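You operate a simulated robot arm through the tools that you are given. There is no shell and no other tool.

You run a simulated robot arm. Do the job below in one go: nothing can be reset, and whatever is moved stays where it is left.

## Task
Put things in order on the bare end of the long desk. At the end: the green glasses case stands on top of the white worksheet (marked "TRAVEL"); the yellow flask stands where the green drying sachet stood; the grey creased carton stands where the green glasses case stood; the green drying sachet from the bare end of the long desk stands where the grey creased carton stood; whatever was shut is shut again. Leave all else as you found it, and nothing knocked over.

Only the result counts: the job must be done as asked and must still hold three seconds after the hand-in. Knocking over, shifting, dropping, spilling or breaking anything else fails it.

## Robot
A 7-joint arm with a two-finger parallel gripper, fixed in place. Base frame: the origin is at the foot of the arm, x ahead of it, y to its left, z up; the work surface is at about z = 0. Units: cm, rad, N and s.
With the tool pointing down near the work surface it reaches from about 22 to 58 cm from the base axis. Its first joint turns from -1.152 to 1.152 rad. Payload 2.5 kg.
The tool frame sits at the grasp point between the pads (the TCP): z along the fingers, y along the line on which they close. The tips reach 2.3 cm beyond it. Largest opening 9.4 cm; finger width 3.8, thickness 1; the body of the gripper, 5.4 by 9.6 cm, starts 3.9 cm behind the TCP.
Orientation is that of the tool frame in the base frame, as [roll, pitch, yaw] about the fixed x, y, z axes, in that order (R = Rz(yaw) Ry(pitch) Rx(roll)). With the fingers straight down and closing along the base's y, the tool's x points along the base's -x, its y along +y and its z along -z.

## Interface
- The arm moves only by the tool nudge_tool. Its argument "deltas" is a list of rows, each an object (a shift or turn left out is 0, a gripper value left out holds the last) with "delta_pos": the shift along the tool's x, y, z in mm, a list of three; "dr": the turn, a rotation vector about the tool's x, y, z in rad, a list of three; "fingers": the gripper command, from -1 (shut) to 1 (fully open), values between in proportion. In form: [{"delta_pos": [dx, dy, dz], "dr": [wx, wy, wz], "fingers": fingers}, ...]. A call has 1 to 20 rows; each row shifts and turns the commanded pose from where the row before left it, along the tool's axes as they then stand. Rows are played at 5 a second. More than 5 cm and 0.15 rad between two rows, or a gripper value outside its range, and nothing of the call is played. Where a pose cannot be reached the arm comes as near as it can. A force on the tool above 40 N (or 10 N above the force at the start of the call, whichever is more), or a blocked arm, ends the call early, and 0.2 s more pass. Each finger travels about 10.8 cm/s and halts on what it meets, pressing with about 26 N; the grip force reading is that of the motor and also rises with nothing between the fingers. The clock runs only during rows and for 0.2 s after the last one: add rows that do not move to give the fingers time. It gives the time, the measured TCP pose, the force on the tool (base axes), the opening and the grip force at its end, in the units of the frame above (readings bear some noise), with the torque about the TCP (base axes, N m) and any sound that the robot's microphone picked up, and new pictures: "show" is both (left out), scene, wrist or none.
- Cameras (640 x 400 px; columns grow to the right, rows downward): "scene" is fixed at [8.89, -39.89, 55.7]; the picture's right is [0.94, -0.35, 0.00], its down [-0.20, -0.54, -0.81] and it looks along [0.28, 0.76, -0.58] (base axes); focal length 330 px, centre (320, 200). "wrist" rides on the gripper at [8.6, 1.6, -7.4] in the tool frame; the picture's right is [-0.18, 0.98, 0.00], its down [-0.58, -0.11, -0.81] and it looks along [-0.79, -0.15, 0.59] (tool axes); focal length 243 px, centre (320, 200). There is no depth. A picture from a camera that has moved, and an enlarged one, comes with that camera's place and axes in the base frame and with its lens. The place of the scene camera against the robot may be out by one fixed shift of up to 2.5 cm in any direction.
- inspect(camera, box): a new picture of the part [left, top, right, bottom] of that camera's present view, enlarged. It takes no simulated time.
- job_done(): hands the job in; it is judged then, once.

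Nothing tells you positions but the pictures and the camera data. Unless the task says otherwise, let go and move clear before handing in.

The tools are called after "Call:" by a JSON object that holds its "method" and its "body". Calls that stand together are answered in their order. nudge_tool: Moves the arm, as the interface text tells. Its arguments: {"type":"object","properties":{"deltas":{"type":"array","items":{"type":"object","properties":{"delta_pos":{"type":"array","items":{"type":"number"}},"dr":{"type":"array","items":{"type":"number"}},"fingers":{"type":"number"}}}},"show":{"type":"string","enum":["both","scene","wrist","none"]}},"required":["deltas"]} The other tools are called the same way: inspect (camera, box) takes an enlarged picture of a part of a camera's view; job_done () hands the job in.

At the start:

```text
time: 0.0
eef_pos: [41.11, 12.7, 26.84]
ee_rot: [-3.141, 0.0, -3.141]
ft_force: [0.7, -1.0, -0.1]
wrist_torque: [-0.02, 0.01, -0.02]
finger_gap: 9.41
grip_force: 0.1
```

scene: 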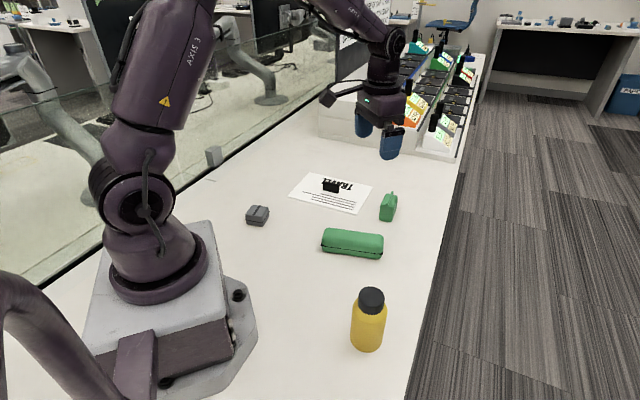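
wrist: 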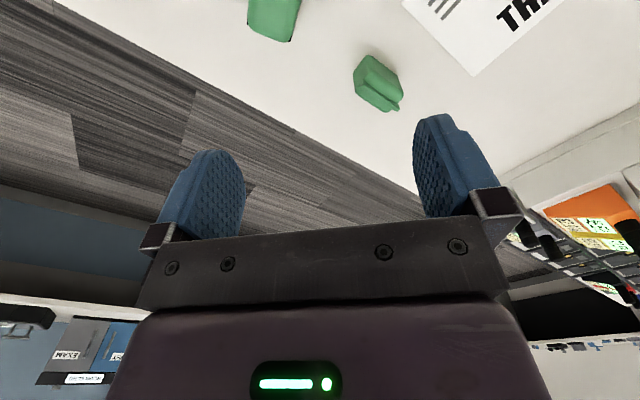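

I see a white worksheet, a grey small carton, a green glasses case, a green drying sachet and a yellow flask on the desk. I'll look closer before moving anything.

Call:
{"method": "inspect", "body": {"camera": "scene", "box": [220, 150, 460, 300]}}

Call:
{"method": "inspect", "body": {"camera": "scene", "box": [300, 260, 460, 360]}}

Call:
{"method": "inspect", "body": {"camera": "wrist", "box": [220, 0, 620, 250]}}

Call:
{"method": "inspect", "body": {"camera": "scene", "box": [300, 20, 500, 170]}}

```text
2.67 times, centred on (340, 225) of scene
camera zoom: at [8.89, -39.89, 55.7], right [0.94, -0.35, 0.0], down [-0.2, -0.54, -0.81], along [0.28, 0.76, -0.58], focal length 881 px, centre (267, 133)
```

zoom: 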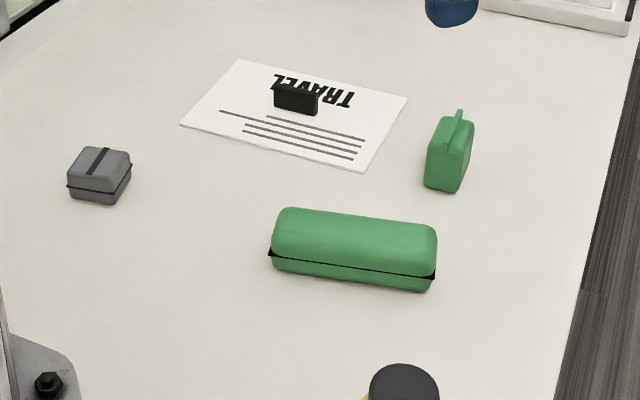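

```text
4.00 times, centred on (380, 310) of scene
camera zoom: at [8.89, -39.89, 55.7], right [0.94, -0.35, 0.0], down [-0.2, -0.54, -0.81], along [0.28, 0.76, -0.58], focal length 1321 px, centre (80, -240)
```

zoom: 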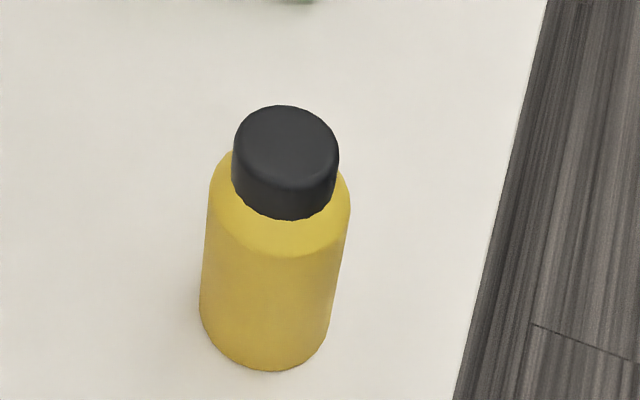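

```text
1.60 times, centred on (420, 125) of wrist
camera zoom: at [32.41, 14.32, 34.23], right [0.18, 0.98, 0.0], down [0.58, -0.11, 0.81], along [0.79, -0.15, -0.59], focal length 388 px, centre (160, 320)
```

zoom: 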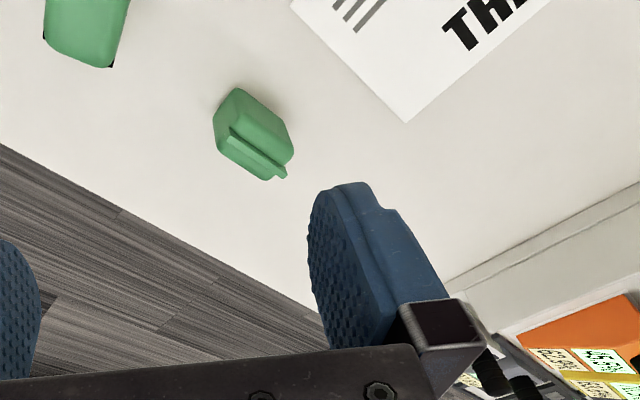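

```text
2.67 times, centred on (400, 95) of scene
camera zoom: at [8.89, -39.89, 55.7], right [0.94, -0.35, 0.0], down [-0.2, -0.54, -0.81], along [0.28, 0.76, -0.58], focal length 881 px, centre (107, 480)
```

zoom: 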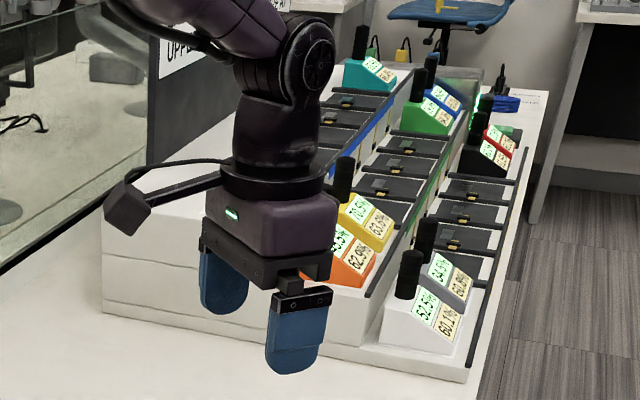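

The case, sachet, carton and flask are roughly located, and there is a small black thing on the worksheet that I need to understand. I'll zoom in on it.

Call:
{"method": "inspect", "body": {"camera": "scene", "box": [280, 165, 380, 225]}}

Call:
{"method": "inspect", "body": {"camera": "scene", "box": [230, 190, 290, 240]}}

Call:
{"method": "inspect", "body": {"camera": "scene", "box": [310, 180, 420, 270]}}

```text
6.40 times, centred on (330, 195) of scene
camera zoom: at [8.89, -39.89, 55.7], right [0.94, -0.35, 0.0], down [-0.2, -0.54, -0.81], along [0.28, 0.76, -0.58], focal length 2114 px, centre (256, 232)
```

zoom: 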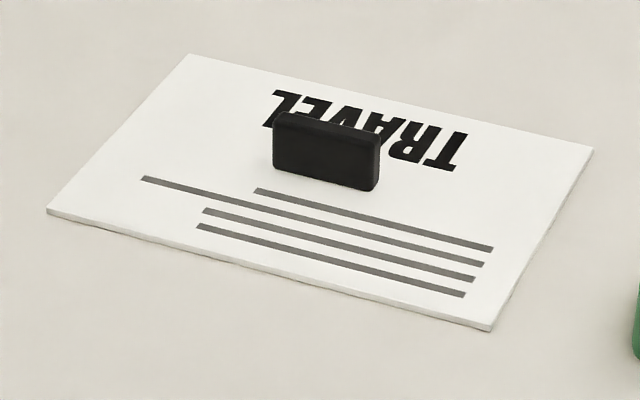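

```text
8.00 times, centred on (260, 215) of scene
camera zoom: at [8.89, -39.89, 55.7], right [0.94, -0.35, 0.0], down [-0.2, -0.54, -0.81], along [0.28, 0.76, -0.58], focal length 2642 px, centre (800, 80)
```

zoom: 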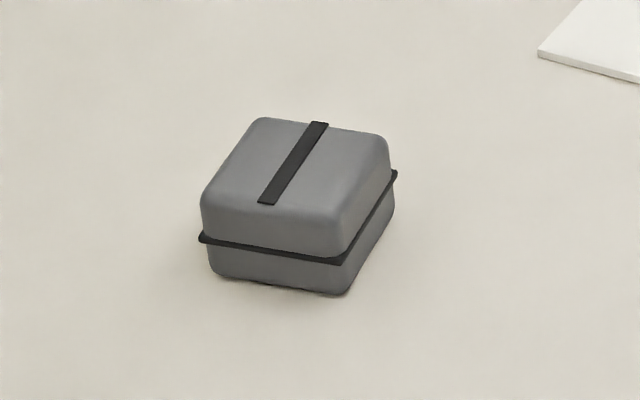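

```text
4.44 times, centred on (365, 225) of scene
camera zoom: at [8.89, -39.89, 55.7], right [0.94, -0.35, 0.0], down [-0.2, -0.54, -0.81], along [0.28, 0.76, -0.58], focal length 1468 px, centre (120, 89)
```

zoom: 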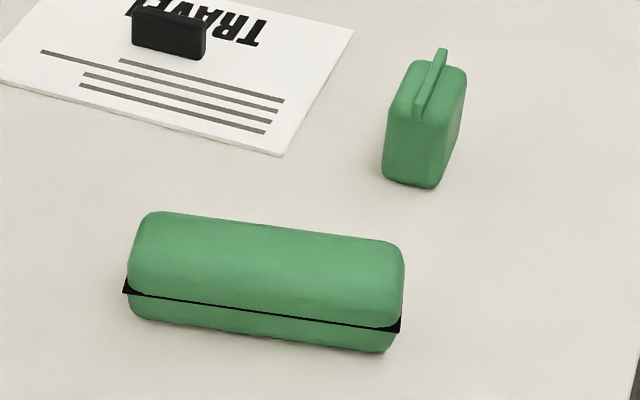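

The black thing is a small block about 5 cm wide and 2.5 cm tall standing on the worksheet, so it has to stay put and the case must go beside it. Next I pull the arm back at height so the wrist camera sees all the objects and I can refine positions.

Call:
{"method": "nudge_tool", "body": {"deltas": [{"delta_pos": [28, -5, 0], "fingers": 1}, {"delta_pos": [28, -5, 0]}, {"delta_pos": [28, -5, 0]}, {"delta_pos": [28, -5, 0]}, {"delta_pos": [28, -5, 0]}, {}]}}

```text
time: 1.4
eef_pos: [26.99, 10.21, 26.9]
ee_rot: [3.141, -0.002, 3.14]
ft_force: [0.6, -0.1, -0.7]
wrist_torque: [0.02, 0.0, 0.0]
finger_gap: 9.39
grip_force: 0.0
camera wrist: at [18.36, 11.82, 34.25], right [0.18, 0.98, 0.0], down [0.58, -0.11, 0.81], along [0.79, -0.15, -0.59], focal length 243 px, centre (320, 200)
```

scene: 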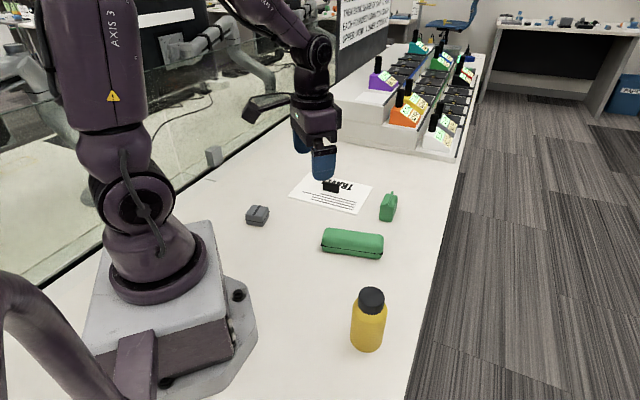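
wrist: 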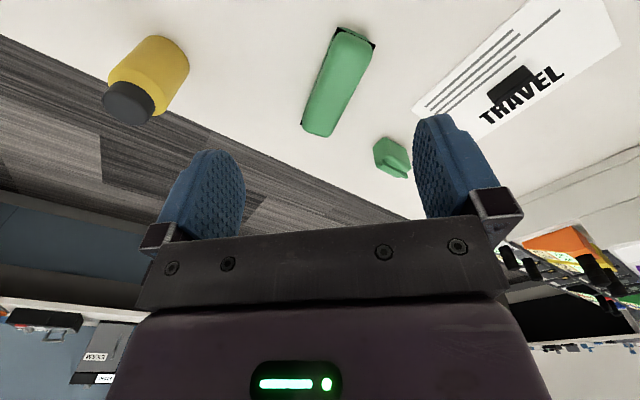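

The wrist view shows flask, case, sachet, sheet and block. I'll enlarge these to measure positions.

Call:
{"method": "inspect", "body": {"camera": "wrist", "box": [280, 10, 440, 190]}}

Call:
{"method": "inspect", "body": {"camera": "wrist", "box": [400, 0, 640, 150]}}

Call:
{"method": "inspect", "body": {"camera": "wrist", "box": [80, 20, 220, 140]}}

```text
2.22 times, centred on (360, 100) of wrist
camera zoom: at [18.36, 11.82, 34.25], right [0.18, 0.98, 0.0], down [0.58, -0.11, 0.81], along [0.79, -0.15, -0.59], focal length 539 px, centre (231, 422)
```

zoom: 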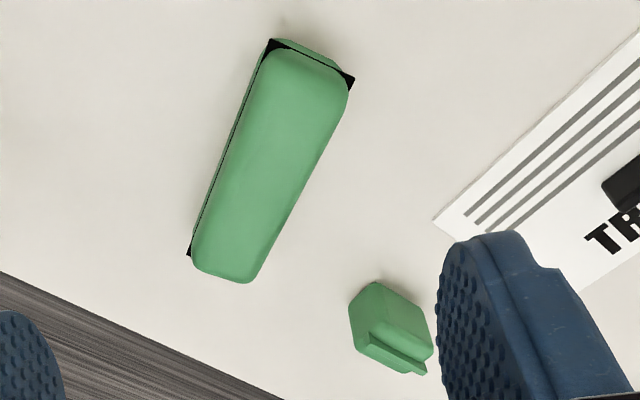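

```text
2.67 times, centred on (520, 75) of wrist
camera zoom: at [18.36, 11.82, 34.25], right [0.18, 0.98, 0.0], down [0.58, -0.11, 0.81], along [0.79, -0.15, -0.59], focal length 647 px, centre (-213, 533)
```

zoom: 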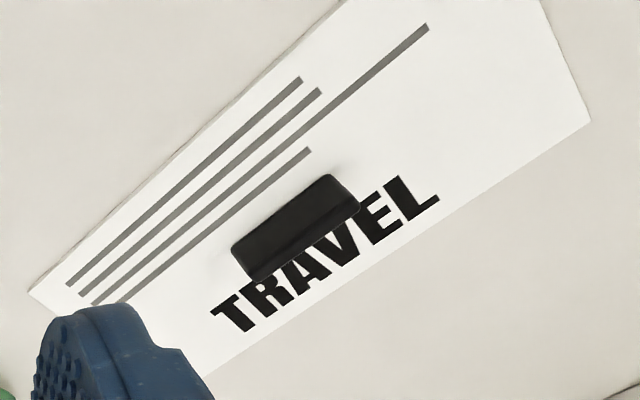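

```text
3.33 times, centred on (150, 80) of wrist
camera zoom: at [18.36, 11.82, 34.25], right [0.18, 0.98, 0.0], down [0.58, -0.11, 0.81], along [0.79, -0.15, -0.59], focal length 809 px, centre (887, 600)
```

zoom: 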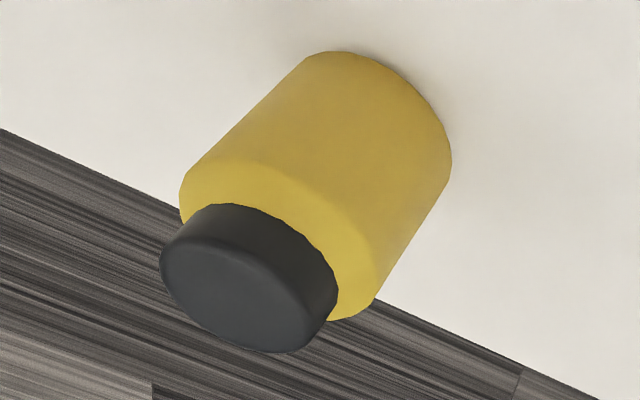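

The case centre is near (37.0, 10.2), about 14×5 cm with its long axis at −32°; the sheet is centred near (40.8, 34.3) with its long axis at −45° and the black block in its middle. Next I hover over the case with the fingers turned across its width.

Call:
{"method": "nudge_tool", "body": {"deltas": [{"delta_pos": [-30, -3, 30]}, {"delta_pos": [-30, -3, 30]}, {"delta_pos": [-30, -3, 30]}, {"delta_pos": [-29.6, -3, 29]}, {"dr": [0, 0, 0.14]}, {"dr": [0, 0, 0.14]}, {"dr": [0, 0, 0.14]}, {"dr": [0, 0, 0.1385]}, {}]}}

```text
time: 3.4
eef_pos: [39.12, 9.13, 14.79]
ee_rot: [-3.141, 0.0, 2.58]
ft_force: [0.0, 0.4, 1.0]
wrist_torque: [-0.02, 0.02, -0.03]
finger_gap: 9.41
grip_force: 0.0
camera wrist: at [32.56, 14.96, 22.31], right [0.68, 0.73, 0.0], down [0.43, -0.4, 0.81], along [0.59, -0.55, -0.59], focal length 243 px, centre (320, 200)
```

scene: 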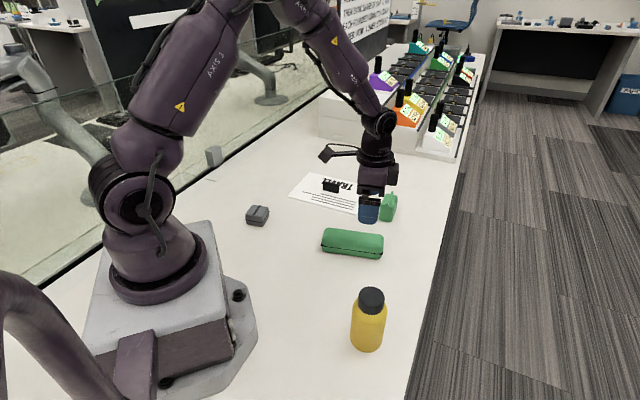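
wrist: 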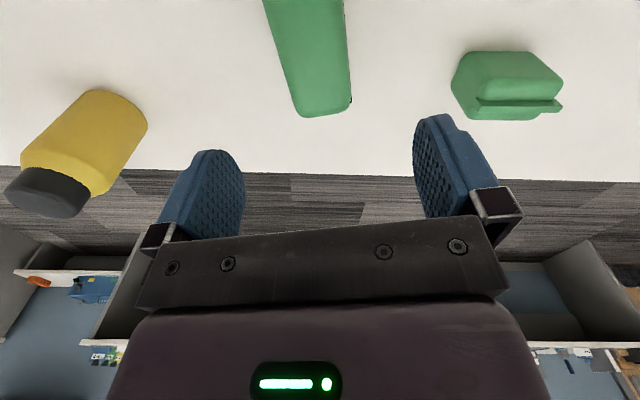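

I'm over the case at 15 cm. I'll enlarge the view to measure the end of the case, and the sachet which is also visible.

Call:
{"method": "inspect", "body": {"camera": "wrist", "box": [230, 0, 430, 130]}}

Call:
{"method": "inspect", "body": {"camera": "wrist", "box": [420, 30, 600, 140]}}

```text
3.08 times, centred on (330, 65) of wrist
camera zoom: at [32.56, 14.96, 22.31], right [0.68, 0.73, 0.0], down [0.43, -0.4, 0.81], along [0.59, -0.55, -0.59], focal length 746 px, centre (289, 615)
```

zoom: 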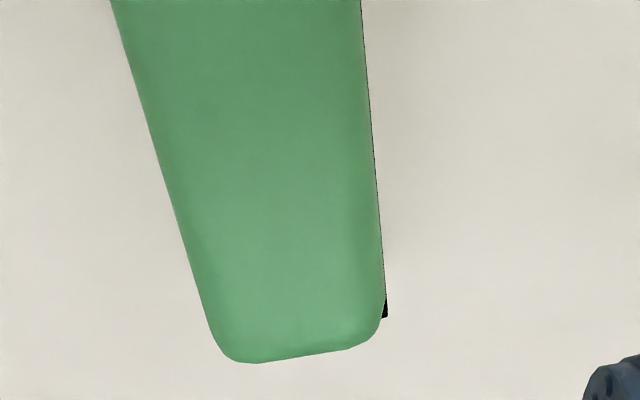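

```text
3.56 times, centred on (510, 85) of wrist
camera zoom: at [32.56, 14.96, 22.31], right [0.68, 0.73, 0.0], down [0.43, -0.4, 0.81], along [0.59, -0.55, -0.59], focal length 863 px, centre (-356, 609)
```

zoom: 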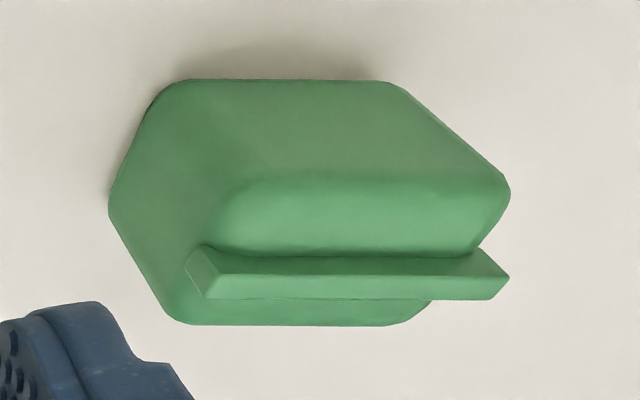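

The case centre is about (36.85, 10.1) and I plan to grip 2 cm toward its far end so the fingers stay clear of the black block on the sheet. Descending to grip height.

Call:
{"method": "nudge_tool", "body": {"deltas": [{"delta_pos": [1, -4, 30]}, {"delta_pos": [0, 0, 30]}, {"delta_pos": [0, 0, 30]}, {"delta_pos": [0, 0, 20]}, {}]}}

```text
time: 4.6
eef_pos: [38.87, 8.81, 3.89]
ee_rot: [-3.141, 0.0, 2.583]
ft_force: [0.8, -0.2, 0.2]
wrist_torque: [-0.03, 0.04, 0.01]
finger_gap: 9.38
grip_force: 0.1
camera wrist: at [32.29, 14.67, 11.29], right [0.68, 0.74, 0.0], down [0.43, -0.4, 0.81], along [0.59, -0.55, -0.59], focal length 243 px, centre (320, 200)
```

scene: 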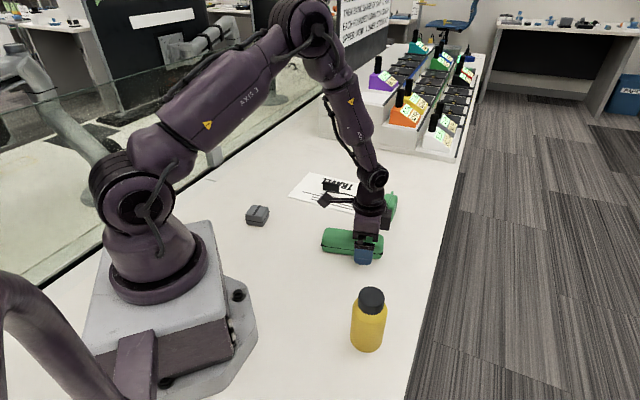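
wrist: 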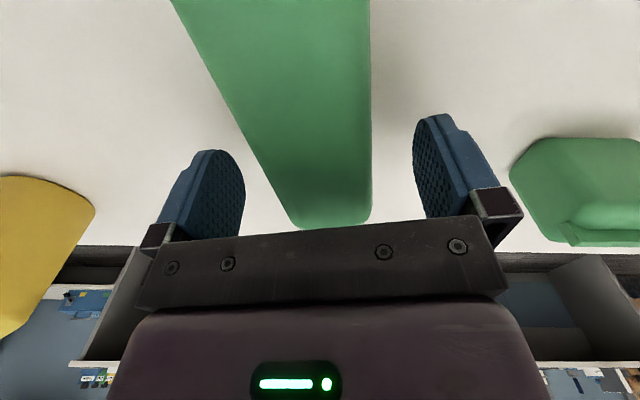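

The case is centred well between the fingers. I lower the last 9 mm and close.

Call:
{"method": "nudge_tool", "body": {"deltas": [{"delta_pos": [0, 0, 9]}, {}, {"fingers": 0.2}, {"fingers": 0}, {"fingers": -1}, {}, {}], "show": "both"}}

```text
time: 6.2
eef_pos: [38.78, 8.8, 2.95]
ee_rot: [3.14, -0.001, 2.583]
ft_force: [0.2, -0.5, 0.6]
wrist_torque: [-0.02, -0.04, -0.01]
finger_gap: 4.98
grip_force: 26.1
camera wrist: at [32.27, 14.68, 10.42], right [0.68, 0.74, 0.0], down [0.44, -0.4, 0.81], along [0.59, -0.55, -0.59], focal length 243 px, centre (320, 200)
```

scene: 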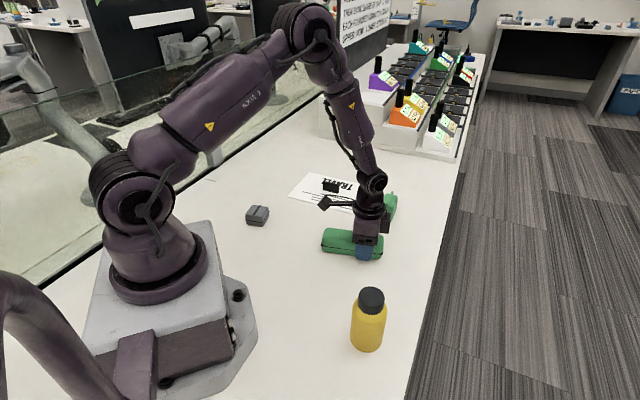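
wrist: 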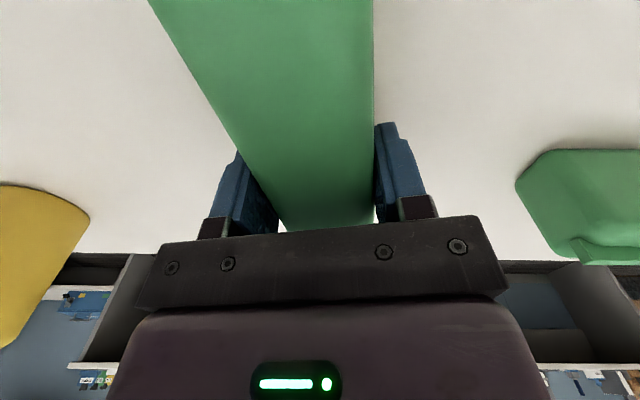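

Gripped at 4.98 cm opening. The case's original centre is (36.84, 10.0). Lifting slowly now.

Call:
{"method": "nudge_tool", "body": {"deltas": [{"delta_pos": [0, 0, -10]}, {"delta_pos": [0, 0, -20]}, {"delta_pos": [0, 0, -25]}, {"delta_pos": [0, 0, -25]}, {"delta_pos": [0, 0, -20]}, {}]}}

```text
time: 7.6
eef_pos: [38.61, 8.72, 12.97]
ee_rot: [-3.141, 0.001, 2.585]
ft_force: [-0.9, 0.1, -1.2]
wrist_torque: [-0.03, -0.02, 0.0]
finger_gap: 4.98
grip_force: 25.7
camera wrist: at [32.19, 14.64, 20.45], right [0.68, 0.74, 0.0], down [0.44, -0.4, 0.81], along [0.59, -0.55, -0.59], focal length 243 px, centre (320, 200)
```

scene: 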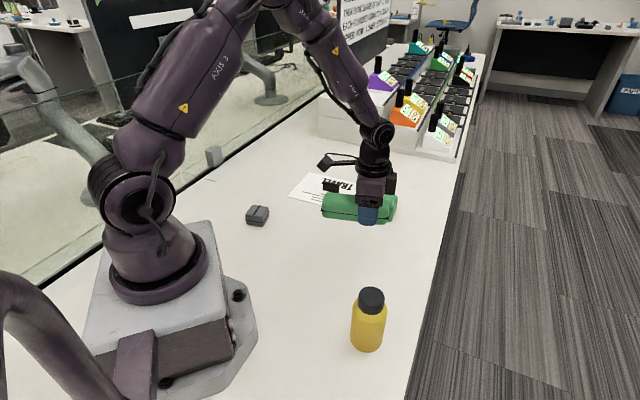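
wrist: 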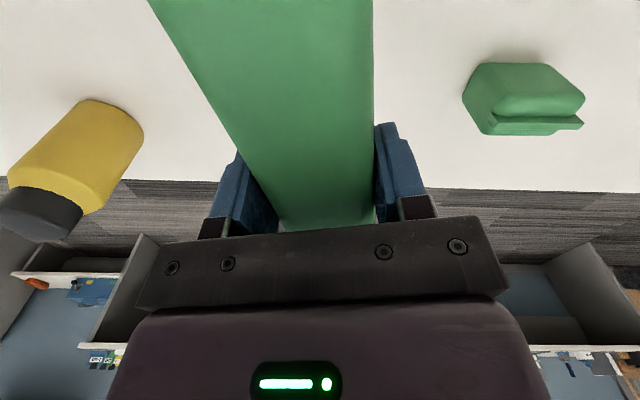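

The case is held level. Moving it over the near half of the worksheet at height and turning it parallel to the sheet.

Call:
{"method": "nudge_tool", "body": {"deltas": [{"delta_pos": [6, 15, 0]}, {"delta_pos": [13, 30, 0]}, {"delta_pos": [14, 32, 0]}, {"delta_pos": [14, 32, 0], "dr": [0, 0, 0.05]}, {"delta_pos": [13, 29, 0], "dr": [0, 0, 0.05]}, {"delta_pos": [10, 20, 0], "dr": [0, 0, 0.05]}, {"dr": [0, 0, 0.05]}, {}]}}

```text
time: 9.4
eef_pos: [41.6, 25.87, 12.89]
ee_rot: [3.14, 0.0, 2.381]
ft_force: [-0.8, 0.2, -2.2]
wrist_torque: [-0.05, 0.0, 0.01]
finger_gap: 4.98
grip_force: 26.3
camera wrist: at [36.38, 32.95, 20.4], right [0.81, 0.59, 0.0], down [0.35, -0.48, 0.81], along [0.47, -0.65, -0.59], focal length 243 px, centre (320, 200)
```

scene: 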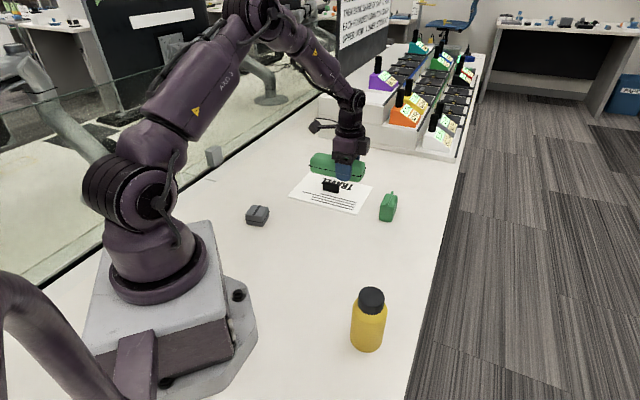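
wrist: 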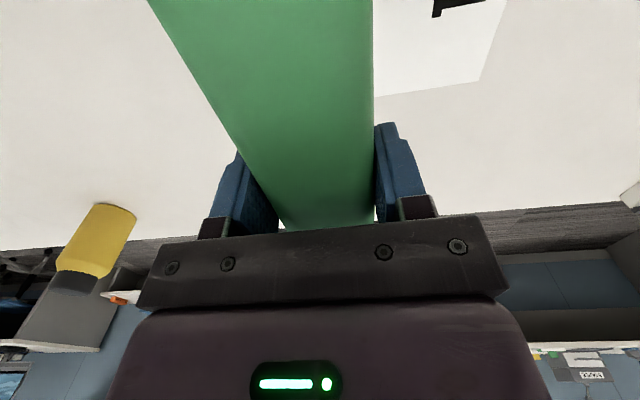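

From the sheet corners I get centre (40.78, 34.28), size 21×14.8, angle −45°. I fine-position the case over the near half, next to the block, before lowering.

Call:
{"method": "nudge_tool", "body": {"deltas": [{"delta_pos": [7, 6, 0], "dr": [0, 0, 0.027]}, {"delta_pos": [8, 7, 0]}, {"delta_pos": [0, 0, 20]}, {"delta_pos": [0, 0, 20]}, {}, {}]}}

Call:
{"method": "inspect", "body": {"camera": "scene", "box": [270, 130, 410, 230]}}

```text
time: 10.8
eef_pos: [41.51, 27.72, 8.95]
ee_rot: [-3.141, 0.0, 2.357]
ft_force: [0.0, 0.4, -1.6]
wrist_torque: [-0.01, -0.07, 0.01]
finger_gap: 4.96
grip_force: 25.8
camera wrist: at [36.4, 35.02, 16.39], right [0.82, 0.57, 0.0], down [0.33, -0.49, 0.81], along [0.46, -0.67, -0.59], focal length 243 px, centre (320, 200)
```

scene: 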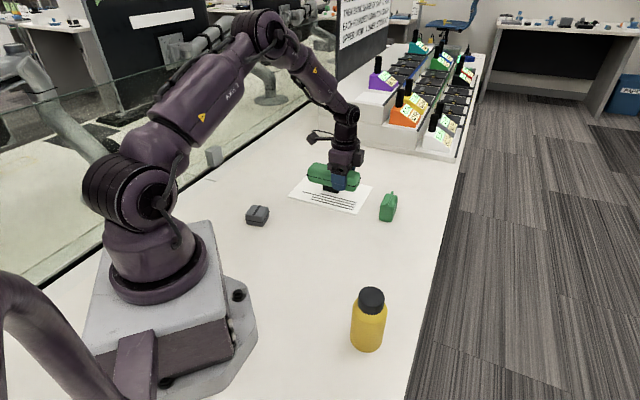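
wrist: 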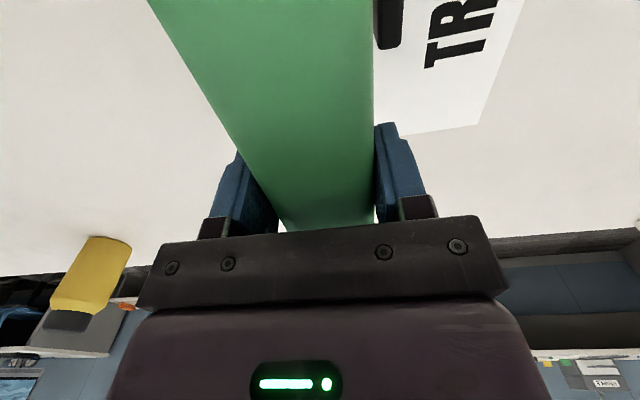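

```text
4.00 times, centred on (340, 180) of scene
camera zoom: at [8.89, -39.89, 55.7], right [0.94, -0.35, 0.0], down [-0.2, -0.54, -0.81], along [0.28, 0.76, -0.58], focal length 1321 px, centre (240, 280)
```

zoom: 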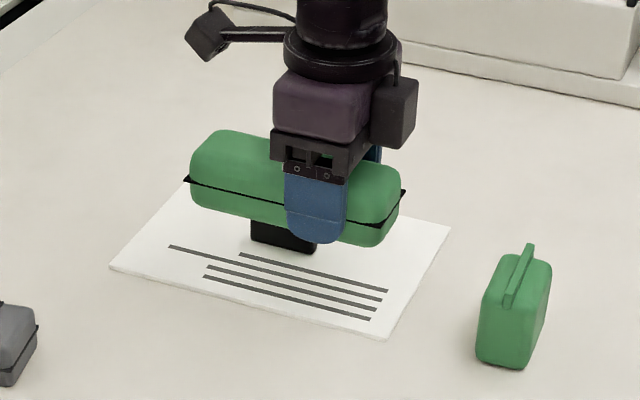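

The block end shows beside the case in the wrist picture. I'll enlarge it to check clearance before lowering.

Call:
{"method": "inspect", "body": {"camera": "wrist", "box": [340, 0, 500, 100]}}

```text
4.00 times, centred on (420, 50) of wrist
camera zoom: at [36.4, 35.02, 16.39], right [0.82, 0.57, 0.0], down [0.33, -0.49, 0.81], along [0.46, -0.67, -0.59], focal length 970 px, centre (-80, 800)
```

zoom: 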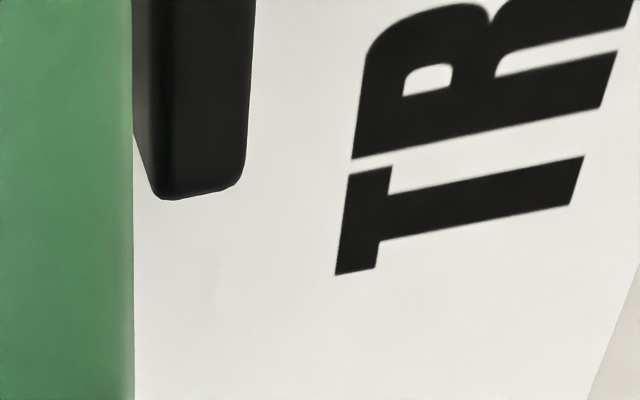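

The block spans about ±0.6 cm across and ±2.45 cm along the sheet centre, so the case and fingers will clear it. Lowering.

Call:
{"method": "nudge_tool", "body": {"deltas": [{"delta_pos": [0, 0, 18]}, {"delta_pos": [0, 0, 18]}, {"delta_pos": [0, 0, 12]}, {"delta_pos": [0, 0, 5]}, {}, {}]}}

Call:
{"method": "inspect", "body": {"camera": "scene", "box": [270, 130, 410, 230]}}

```text
time: 12.2
eef_pos: [41.35, 27.75, 3.72]
ee_rot: [3.141, -0.001, 2.356]
ft_force: [-0.4, -0.2, -1.7]
wrist_torque: [-0.01, -0.02, 0.0]
finger_gap: 4.96
grip_force: 26.2
camera wrist: at [36.35, 35.0, 11.16], right [0.82, 0.57, 0.0], down [0.33, -0.49, 0.81], along [0.46, -0.67, -0.59], focal length 243 px, centre (320, 200)
```

scene: 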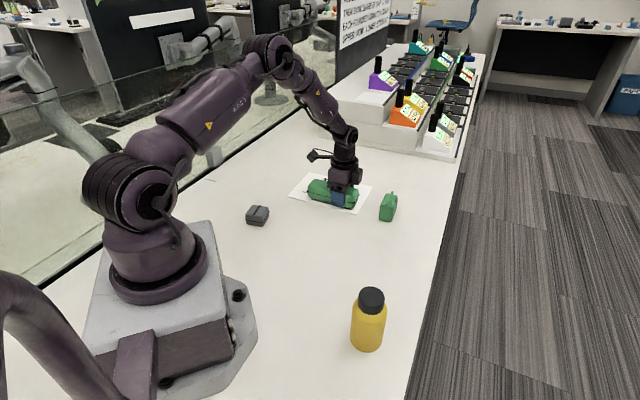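
wrist: 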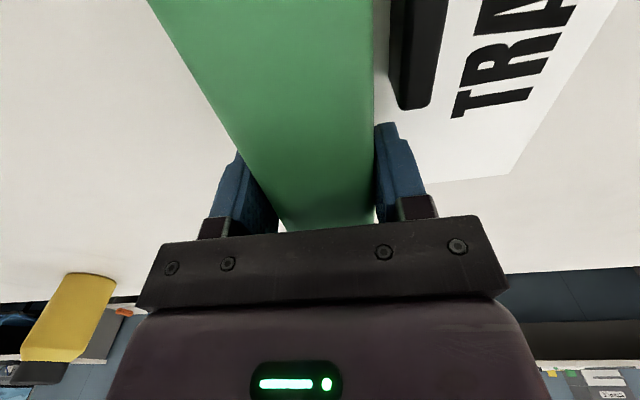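

```text
4.00 times, centred on (340, 180) of scene
camera zoom: at [8.89, -39.89, 55.7], right [0.94, -0.35, 0.0], down [-0.2, -0.54, -0.81], along [0.28, 0.76, -0.58], focal length 1321 px, centre (240, 280)
```

zoom: 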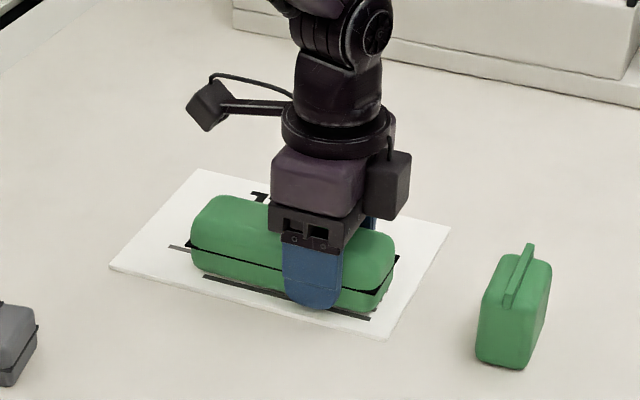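

The case sits just above the sheet with a visible gap to the block. Lowering gently to contact.

Call:
{"method": "nudge_tool", "body": {"deltas": [{"delta_pos": [0, 0, 2]}, {"delta_pos": [0, 0, 1]}, {}], "show": "none"}}

```text
time: 13.0
eef_pos: [41.46, 27.81, 3.36]
ee_rot: [3.141, 0.001, 2.358]
ft_force: [0.2, 0.3, -1.0]
wrist_torque: [-0.05, -0.04, 0.0]
finger_gap: 4.98
grip_force: 25.5
```

Call:
{"method": "nudge_tool", "body": {"deltas": [{"delta_pos": [0, 0, 1]}, {}], "show": "none"}}

```text
time: 13.6
eef_pos: [41.42, 27.78, 3.27]
ee_rot: [3.139, 0.0, 2.356]
ft_force: [-2.1, -1.0, 5.3]
wrist_torque: [0.14, 0.27, 0.11]
finger_gap: 4.98
grip_force: 25.8
```

Contact with the sheet is felt at 3.27. I open the fingers just enough and rise straight up.

Call:
{"method": "nudge_tool", "body": {"deltas": [{"fingers": 0.1}, {"fingers": 0.2}, {"fingers": 0.38}, {}, {"delta_pos": [0, 0, -10]}, {"delta_pos": [0, 0, -25]}, {"delta_pos": [0, 0, -35]}, {"delta_pos": [0, 0, -35]}, {}]}}

Call:
{"method": "inspect", "body": {"camera": "scene", "box": [270, 130, 410, 230]}}

```text
time: 15.6
eef_pos: [41.37, 27.58, 13.67]
ee_rot: [3.141, -0.001, 2.356]
ft_force: [-0.7, -0.5, 0.6]
wrist_torque: [0.04, -0.02, -0.02]
finger_gap: 6.49
grip_force: 0.1
camera wrist: at [36.42, 34.97, 21.19], right [0.82, 0.57, 0.0], down [0.33, -0.49, 0.81], along [0.46, -0.67, -0.59], focal length 243 px, centre (320, 200)
```

scene: 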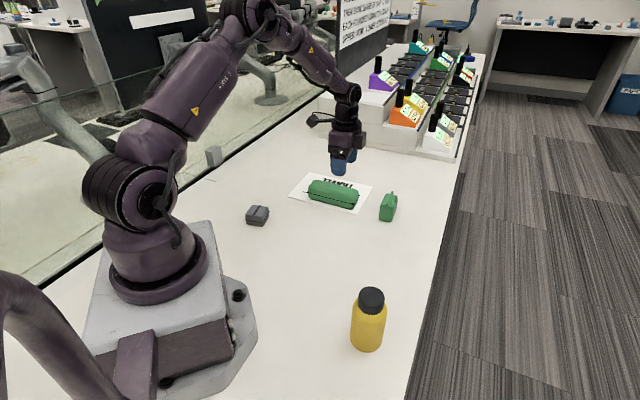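
wrist: 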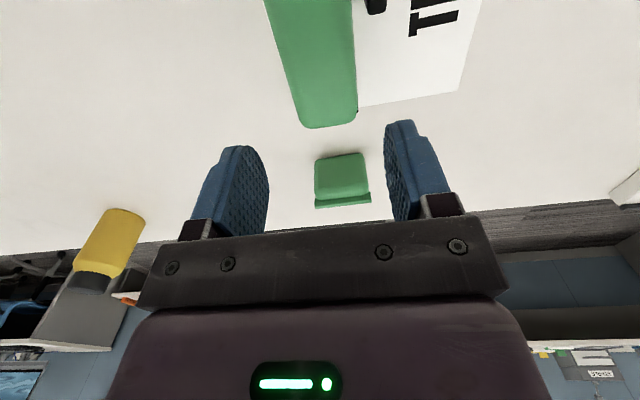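

```text
4.00 times, centred on (340, 180) of scene
camera zoom: at [8.89, -39.89, 55.7], right [0.94, -0.35, 0.0], down [-0.2, -0.54, -0.81], along [0.28, 0.76, -0.58], focal length 1321 px, centre (240, 280)
```

zoom: 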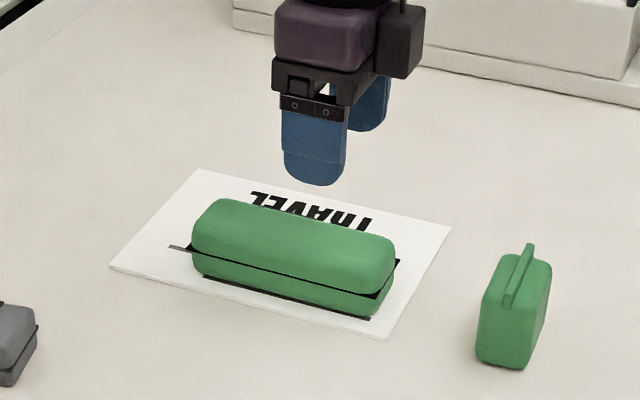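

The case stands on the sheet beside the untouched block. Next is the grey carton, which I estimate near (17.9, 29.2) and turned about −33°; I move above it with fingers opened.

Call:
{"method": "nudge_tool", "body": {"deltas": [{"delta_pos": [0, 0, -20], "dr": [0, 0, -0.1], "fingers": 1}, {"delta_pos": [0, 0, -23], "dr": [0, 0, -0.1]}, {"delta_pos": [20, -12, 0]}, {"delta_pos": [30, -17, 0]}, {"delta_pos": [32, -18, 0]}, {"delta_pos": [32, -18, 0]}, {"delta_pos": [32, -18, 0]}, {"delta_pos": [32, -18, 0]}, {"delta_pos": [27, -15, 0]}, {}, {}]}}

```text
time: 18.0
eef_pos: [17.89, 29.4, 18.03]
ee_rot: [3.142, 0.0, 2.557]
ft_force: [0.8, -0.7, 0.2]
wrist_torque: [-0.01, -0.01, -0.02]
finger_gap: 9.4
grip_force: 0.0
camera wrist: at [11.54, 35.48, 25.54], right [0.7, 0.72, 0.0], down [0.42, -0.41, 0.81], along [0.58, -0.56, -0.59], focal length 243 px, centre (320, 200)
```

scene: 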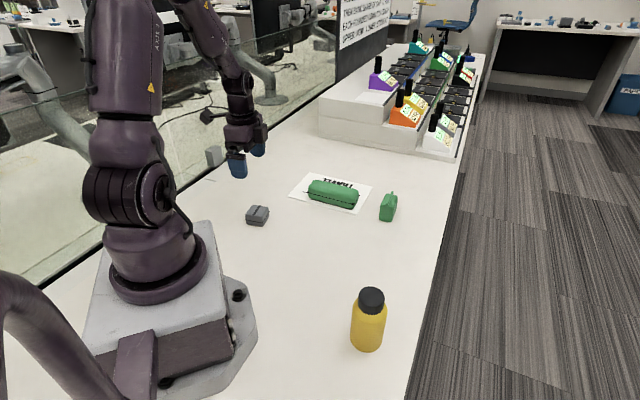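
wrist: 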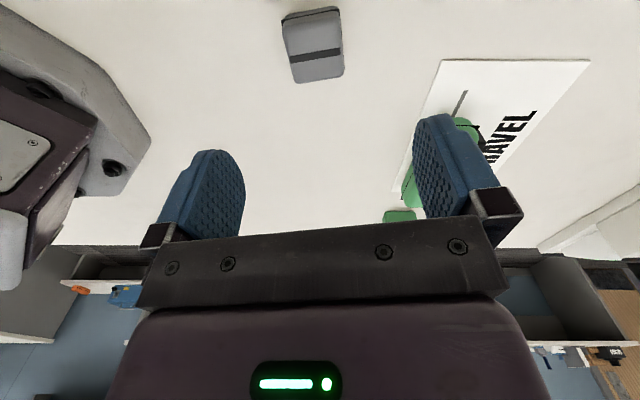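

Call:
{"method": "inspect", "body": {"camera": "wrist", "box": [250, 0, 378, 100]}}

Call:
{"method": "inspect", "body": {"camera": "wrist", "box": [380, 40, 600, 240]}}

```text
4.00 times, centred on (314, 50) of wrist
camera zoom: at [11.54, 35.48, 25.54], right [0.7, 0.72, 0.0], down [0.42, -0.41, 0.81], along [0.58, -0.56, -0.59], focal length 970 px, centre (344, 800)
```

zoom: 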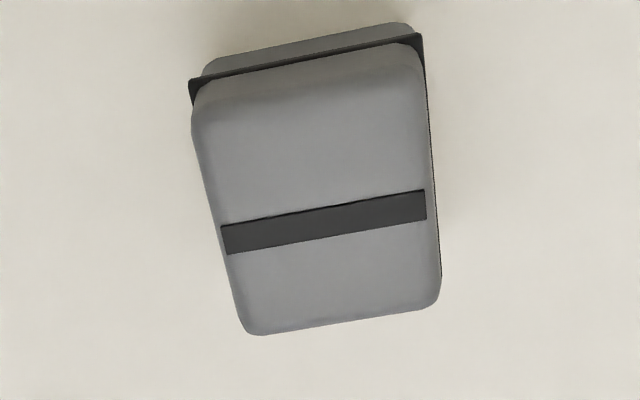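

```text
2.00 times, centred on (490, 140) of wrist
camera zoom: at [11.54, 35.48, 25.54], right [0.7, 0.72, 0.0], down [0.42, -0.41, 0.81], along [0.58, -0.56, -0.59], focal length 485 px, centre (-20, 320)
```

zoom: 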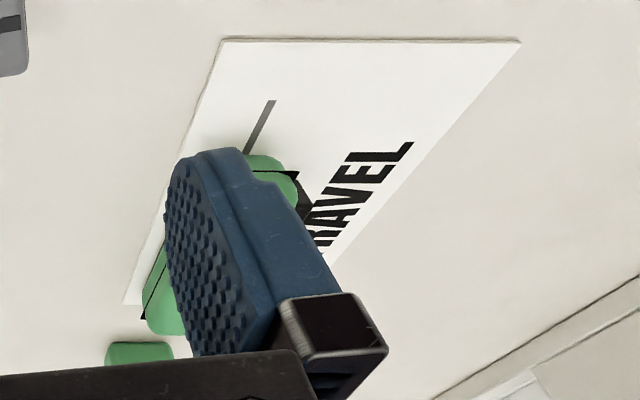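

The carton is centred near (18.1, 28.5), about 4.9 cm square and turned −35°. I align and descend over it.

Call:
{"method": "nudge_tool", "body": {"deltas": [{"delta_pos": [-7.2, -6.5, 20], "dr": [0, 0, 0.024]}, {"delta_pos": [0, 0, 30]}, {"delta_pos": [0, 0, 30]}, {"delta_pos": [0, 0, 20]}, {}]}}

Call:
{"method": "inspect", "body": {"camera": "wrist", "box": [200, 0, 460, 200]}}

```text
time: 19.2
eef_pos: [18.07, 28.53, 8.08]
ee_rot: [-3.141, 0.001, 2.532]
ft_force: [0.5, -0.4, -0.5]
wrist_torque: [0.01, 0.02, 0.01]
finger_gap: 9.36
grip_force: 0.2
camera wrist: at [11.89, 34.72, 15.49], right [0.71, 0.7, 0.0], down [0.41, -0.42, 0.81], along [0.57, -0.57, -0.59], focal length 243 px, centre (320, 200)
```

scene: 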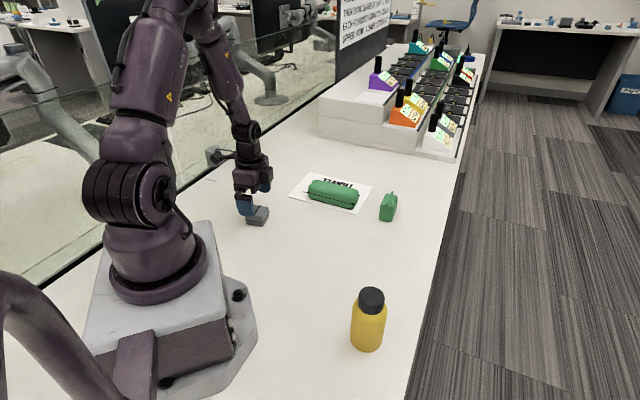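
wrist: 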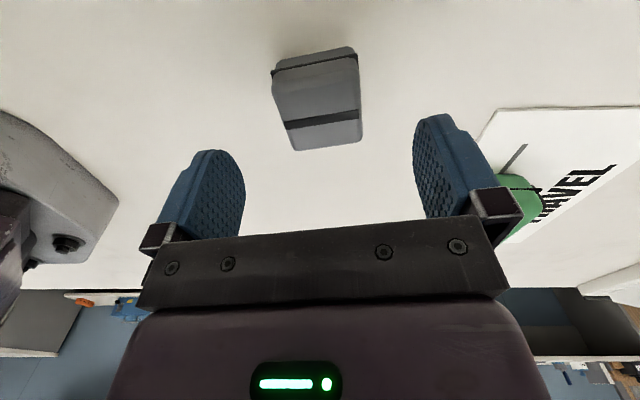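

```text
2.00 times, centred on (330, 100) of wrist
camera zoom: at [11.89, 34.72, 15.49], right [0.71, 0.7, 0.0], down [0.41, -0.42, 0.81], along [0.57, -0.57, -0.59], focal length 485 px, centre (300, 400)
```

zoom: 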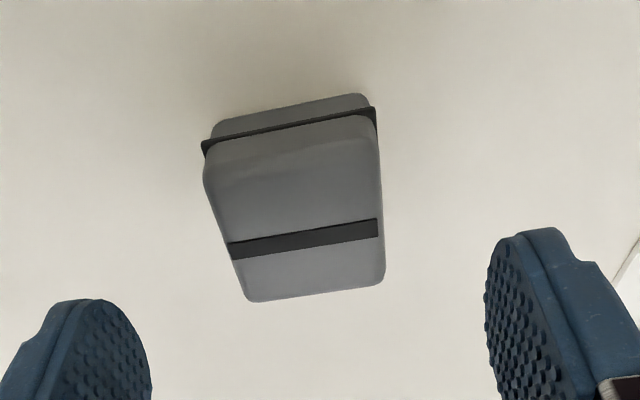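

The carton is centred under the tool (18.1, 28.45). Descending and closing.

Call:
{"method": "nudge_tool", "body": {"deltas": [{"delta_pos": [0, 0, 20]}, {"delta_pos": [0, 0, 20]}, {"delta_pos": [0, 0, 11]}, {}, {"fingers": 0.3}, {"fingers": 0.1}, {"fingers": -0.1}, {"fingers": -0.3}, {}]}}

```text
time: 21.2
eef_pos: [18.08, 28.51, 2.97]
ee_rot: [3.14, 0.001, 2.532]
ft_force: [-0.5, -0.5, 0.4]
wrist_torque: [0.01, 0.01, -0.01]
finger_gap: 4.69
grip_force: 26.2
camera wrist: at [11.94, 34.75, 10.42], right [0.71, 0.7, 0.0], down [0.41, -0.42, 0.81], along [0.57, -0.58, -0.59], focal length 243 px, centre (320, 200)
```

scene: 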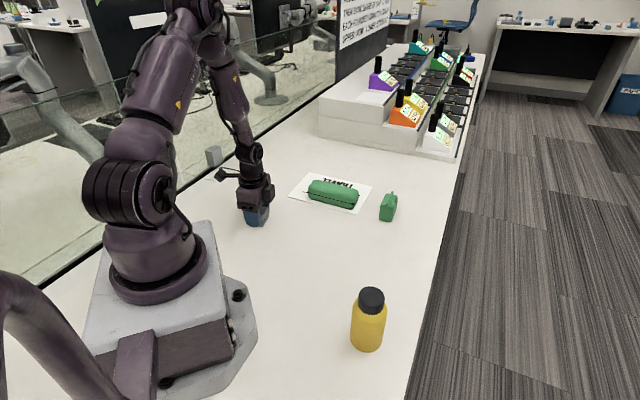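
wrist: 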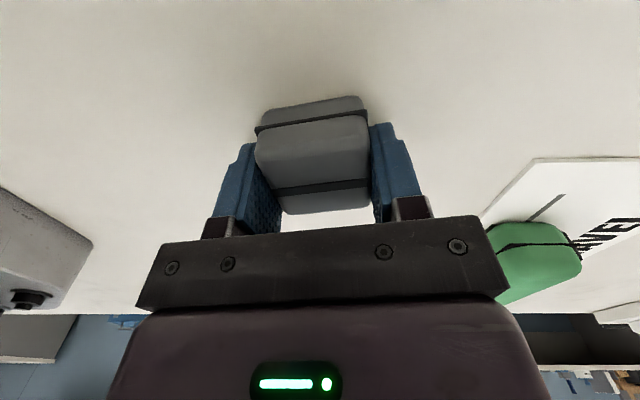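

Carton gripped. Lifting and carrying it to where the case stood, (36.84, 10.0).

Call:
{"method": "nudge_tool", "body": {"deltas": [{"delta_pos": [0, 0, -10], "fingers": -1}, {"delta_pos": [0, 0, -25]}, {"delta_pos": [0, 0, -30]}, {"delta_pos": [0, 0, -15]}, {"delta_pos": [-20, -3.5, 0]}, {"delta_pos": [-32, -5.5, 0]}, {"delta_pos": [-38, -6.5, 0]}, {"delta_pos": [-40, -7, 0]}, {"delta_pos": [-40, -7, 0]}, {"delta_pos": [-38, -6.5, 0]}, {"delta_pos": [-32, -5, 0]}, {"delta_pos": [-20, -3.5, 0]}, {}, {}]}}

```text
time: 24.2
eef_pos: [36.99, 9.91, 10.95]
ee_rot: [3.141, 0.001, 2.533]
ft_force: [-0.3, 0.6, -0.6]
wrist_torque: [-0.02, -0.04, 0.04]
finger_gap: 4.7
grip_force: 25.9
camera wrist: at [30.72, 16.17, 18.39], right [0.71, 0.7, 0.0], down [0.41, -0.42, 0.81], along [0.56, -0.58, -0.59], focal length 243 px, centre (320, 200)
```

scene: 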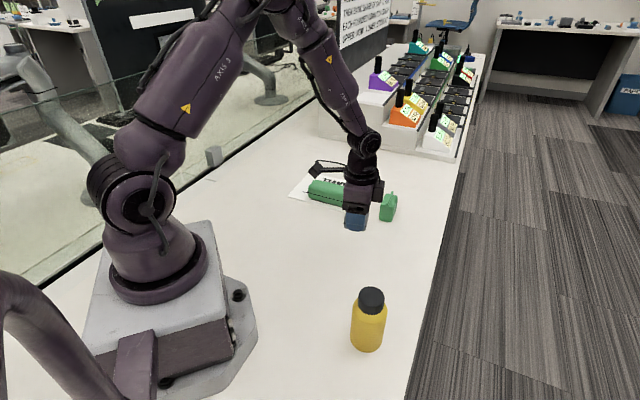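
wrist: 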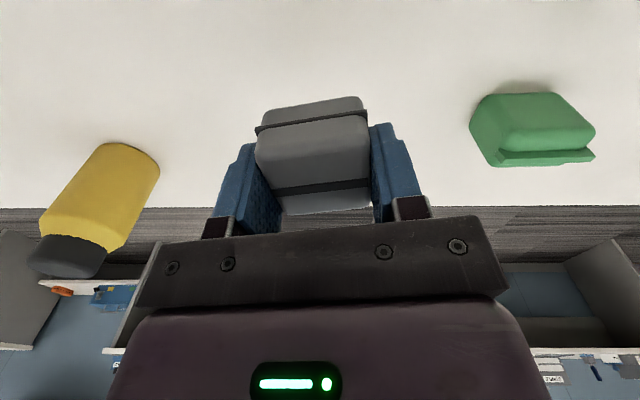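

Over the old case spot within 2 mm. Lowering the carton.

Call:
{"method": "nudge_tool", "body": {"deltas": [{"delta_pos": [1.5, 0, 20]}, {"delta_pos": [0, 0, 25]}, {"delta_pos": [0, 0, 20]}, {"delta_pos": [0, 0, 10]}, {}, {"delta_pos": [0, 0, 2]}, {}], "show": "none"}}

```text
time: 25.8
eef_pos: [36.9, 10.02, 3.32]
ee_rot: [3.14, 0.001, 2.534]
ft_force: [0.8, 0.1, -0.9]
wrist_torque: [0.0, -0.01, 0.01]
finger_gap: 4.69
grip_force: 25.6
```

Call:
{"method": "nudge_tool", "body": {"deltas": [{"delta_pos": [0, 0, 1.5]}, {"delta_pos": [0, 0, 1]}, {}], "show": "none"}}

```text
time: 26.6
eef_pos: [36.98, 9.98, 3.01]
ee_rot: [-3.141, -0.002, 2.532]
ft_force: [0.5, 0.0, -0.5]
wrist_torque: [0.0, 0.01, -0.02]
finger_gap: 4.7
grip_force: 25.5
```

Call:
{"method": "nudge_tool", "body": {"deltas": [{"delta_pos": [0, 0, 0.7]}, {}], "show": "none"}}

```text
time: 27.2
eef_pos: [37.03, 10.02, 3.0]
ee_rot: [3.142, 0.001, 2.532]
ft_force: [-1.8, -0.8, 4.2]
wrist_torque: [0.05, 0.05, -0.01]
finger_gap: 4.7
grip_force: 26.1
```

Contact felt; I release and rise.

Call:
{"method": "nudge_tool", "body": {"deltas": [{"fingers": 0.1}, {"fingers": 0.3}, {"fingers": 0.6}, {}, {"delta_pos": [0, 0, -10]}, {"delta_pos": [0, 0, -25]}, {"delta_pos": [0, 0, -35]}, {"delta_pos": [0, 0, -35]}, {"delta_pos": [0, 0, -35]}, {}]}}

Call:
{"method": "inspect", "body": {"camera": "wrist", "box": [200, 0, 600, 250]}}

```text
time: 29.4
eef_pos: [36.86, 10.04, 17.01]
ee_rot: [-3.141, 0.0, 2.533]
ft_force: [0.2, -0.6, -0.4]
wrist_torque: [-0.01, 0.01, -0.01]
finger_gap: 7.51
grip_force: 0.1
camera wrist: at [30.61, 16.27, 24.41], right [0.71, 0.7, 0.0], down [0.41, -0.42, 0.81], along [0.56, -0.58, -0.59], focal length 243 px, centre (320, 200)
```

scene: 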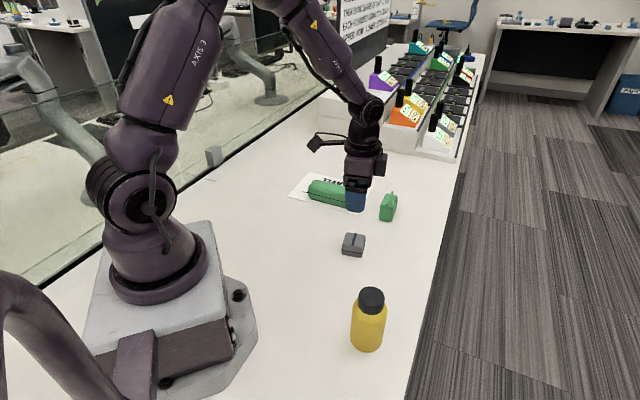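
wrist: 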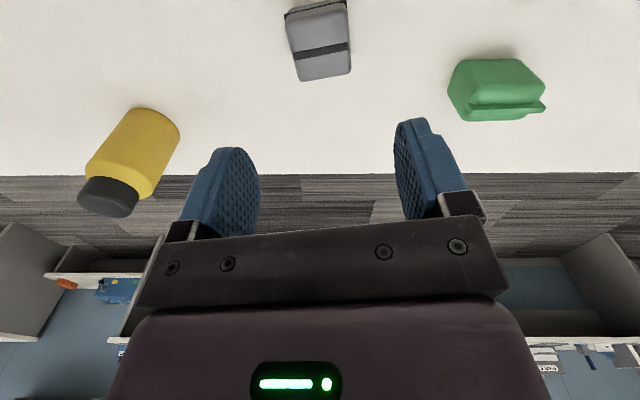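

```text
1.60 times, centred on (400, 125) of wrist
camera zoom: at [30.61, 16.27, 24.41], right [0.71, 0.7, 0.0], down [0.41, -0.42, 0.81], along [0.56, -0.58, -0.59], focal length 388 px, centre (192, 320)
```

zoom: 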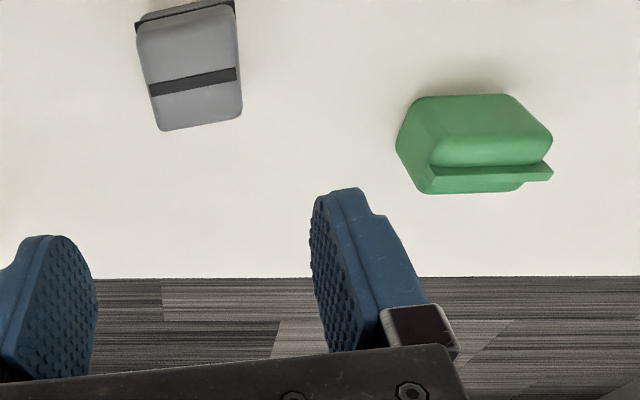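

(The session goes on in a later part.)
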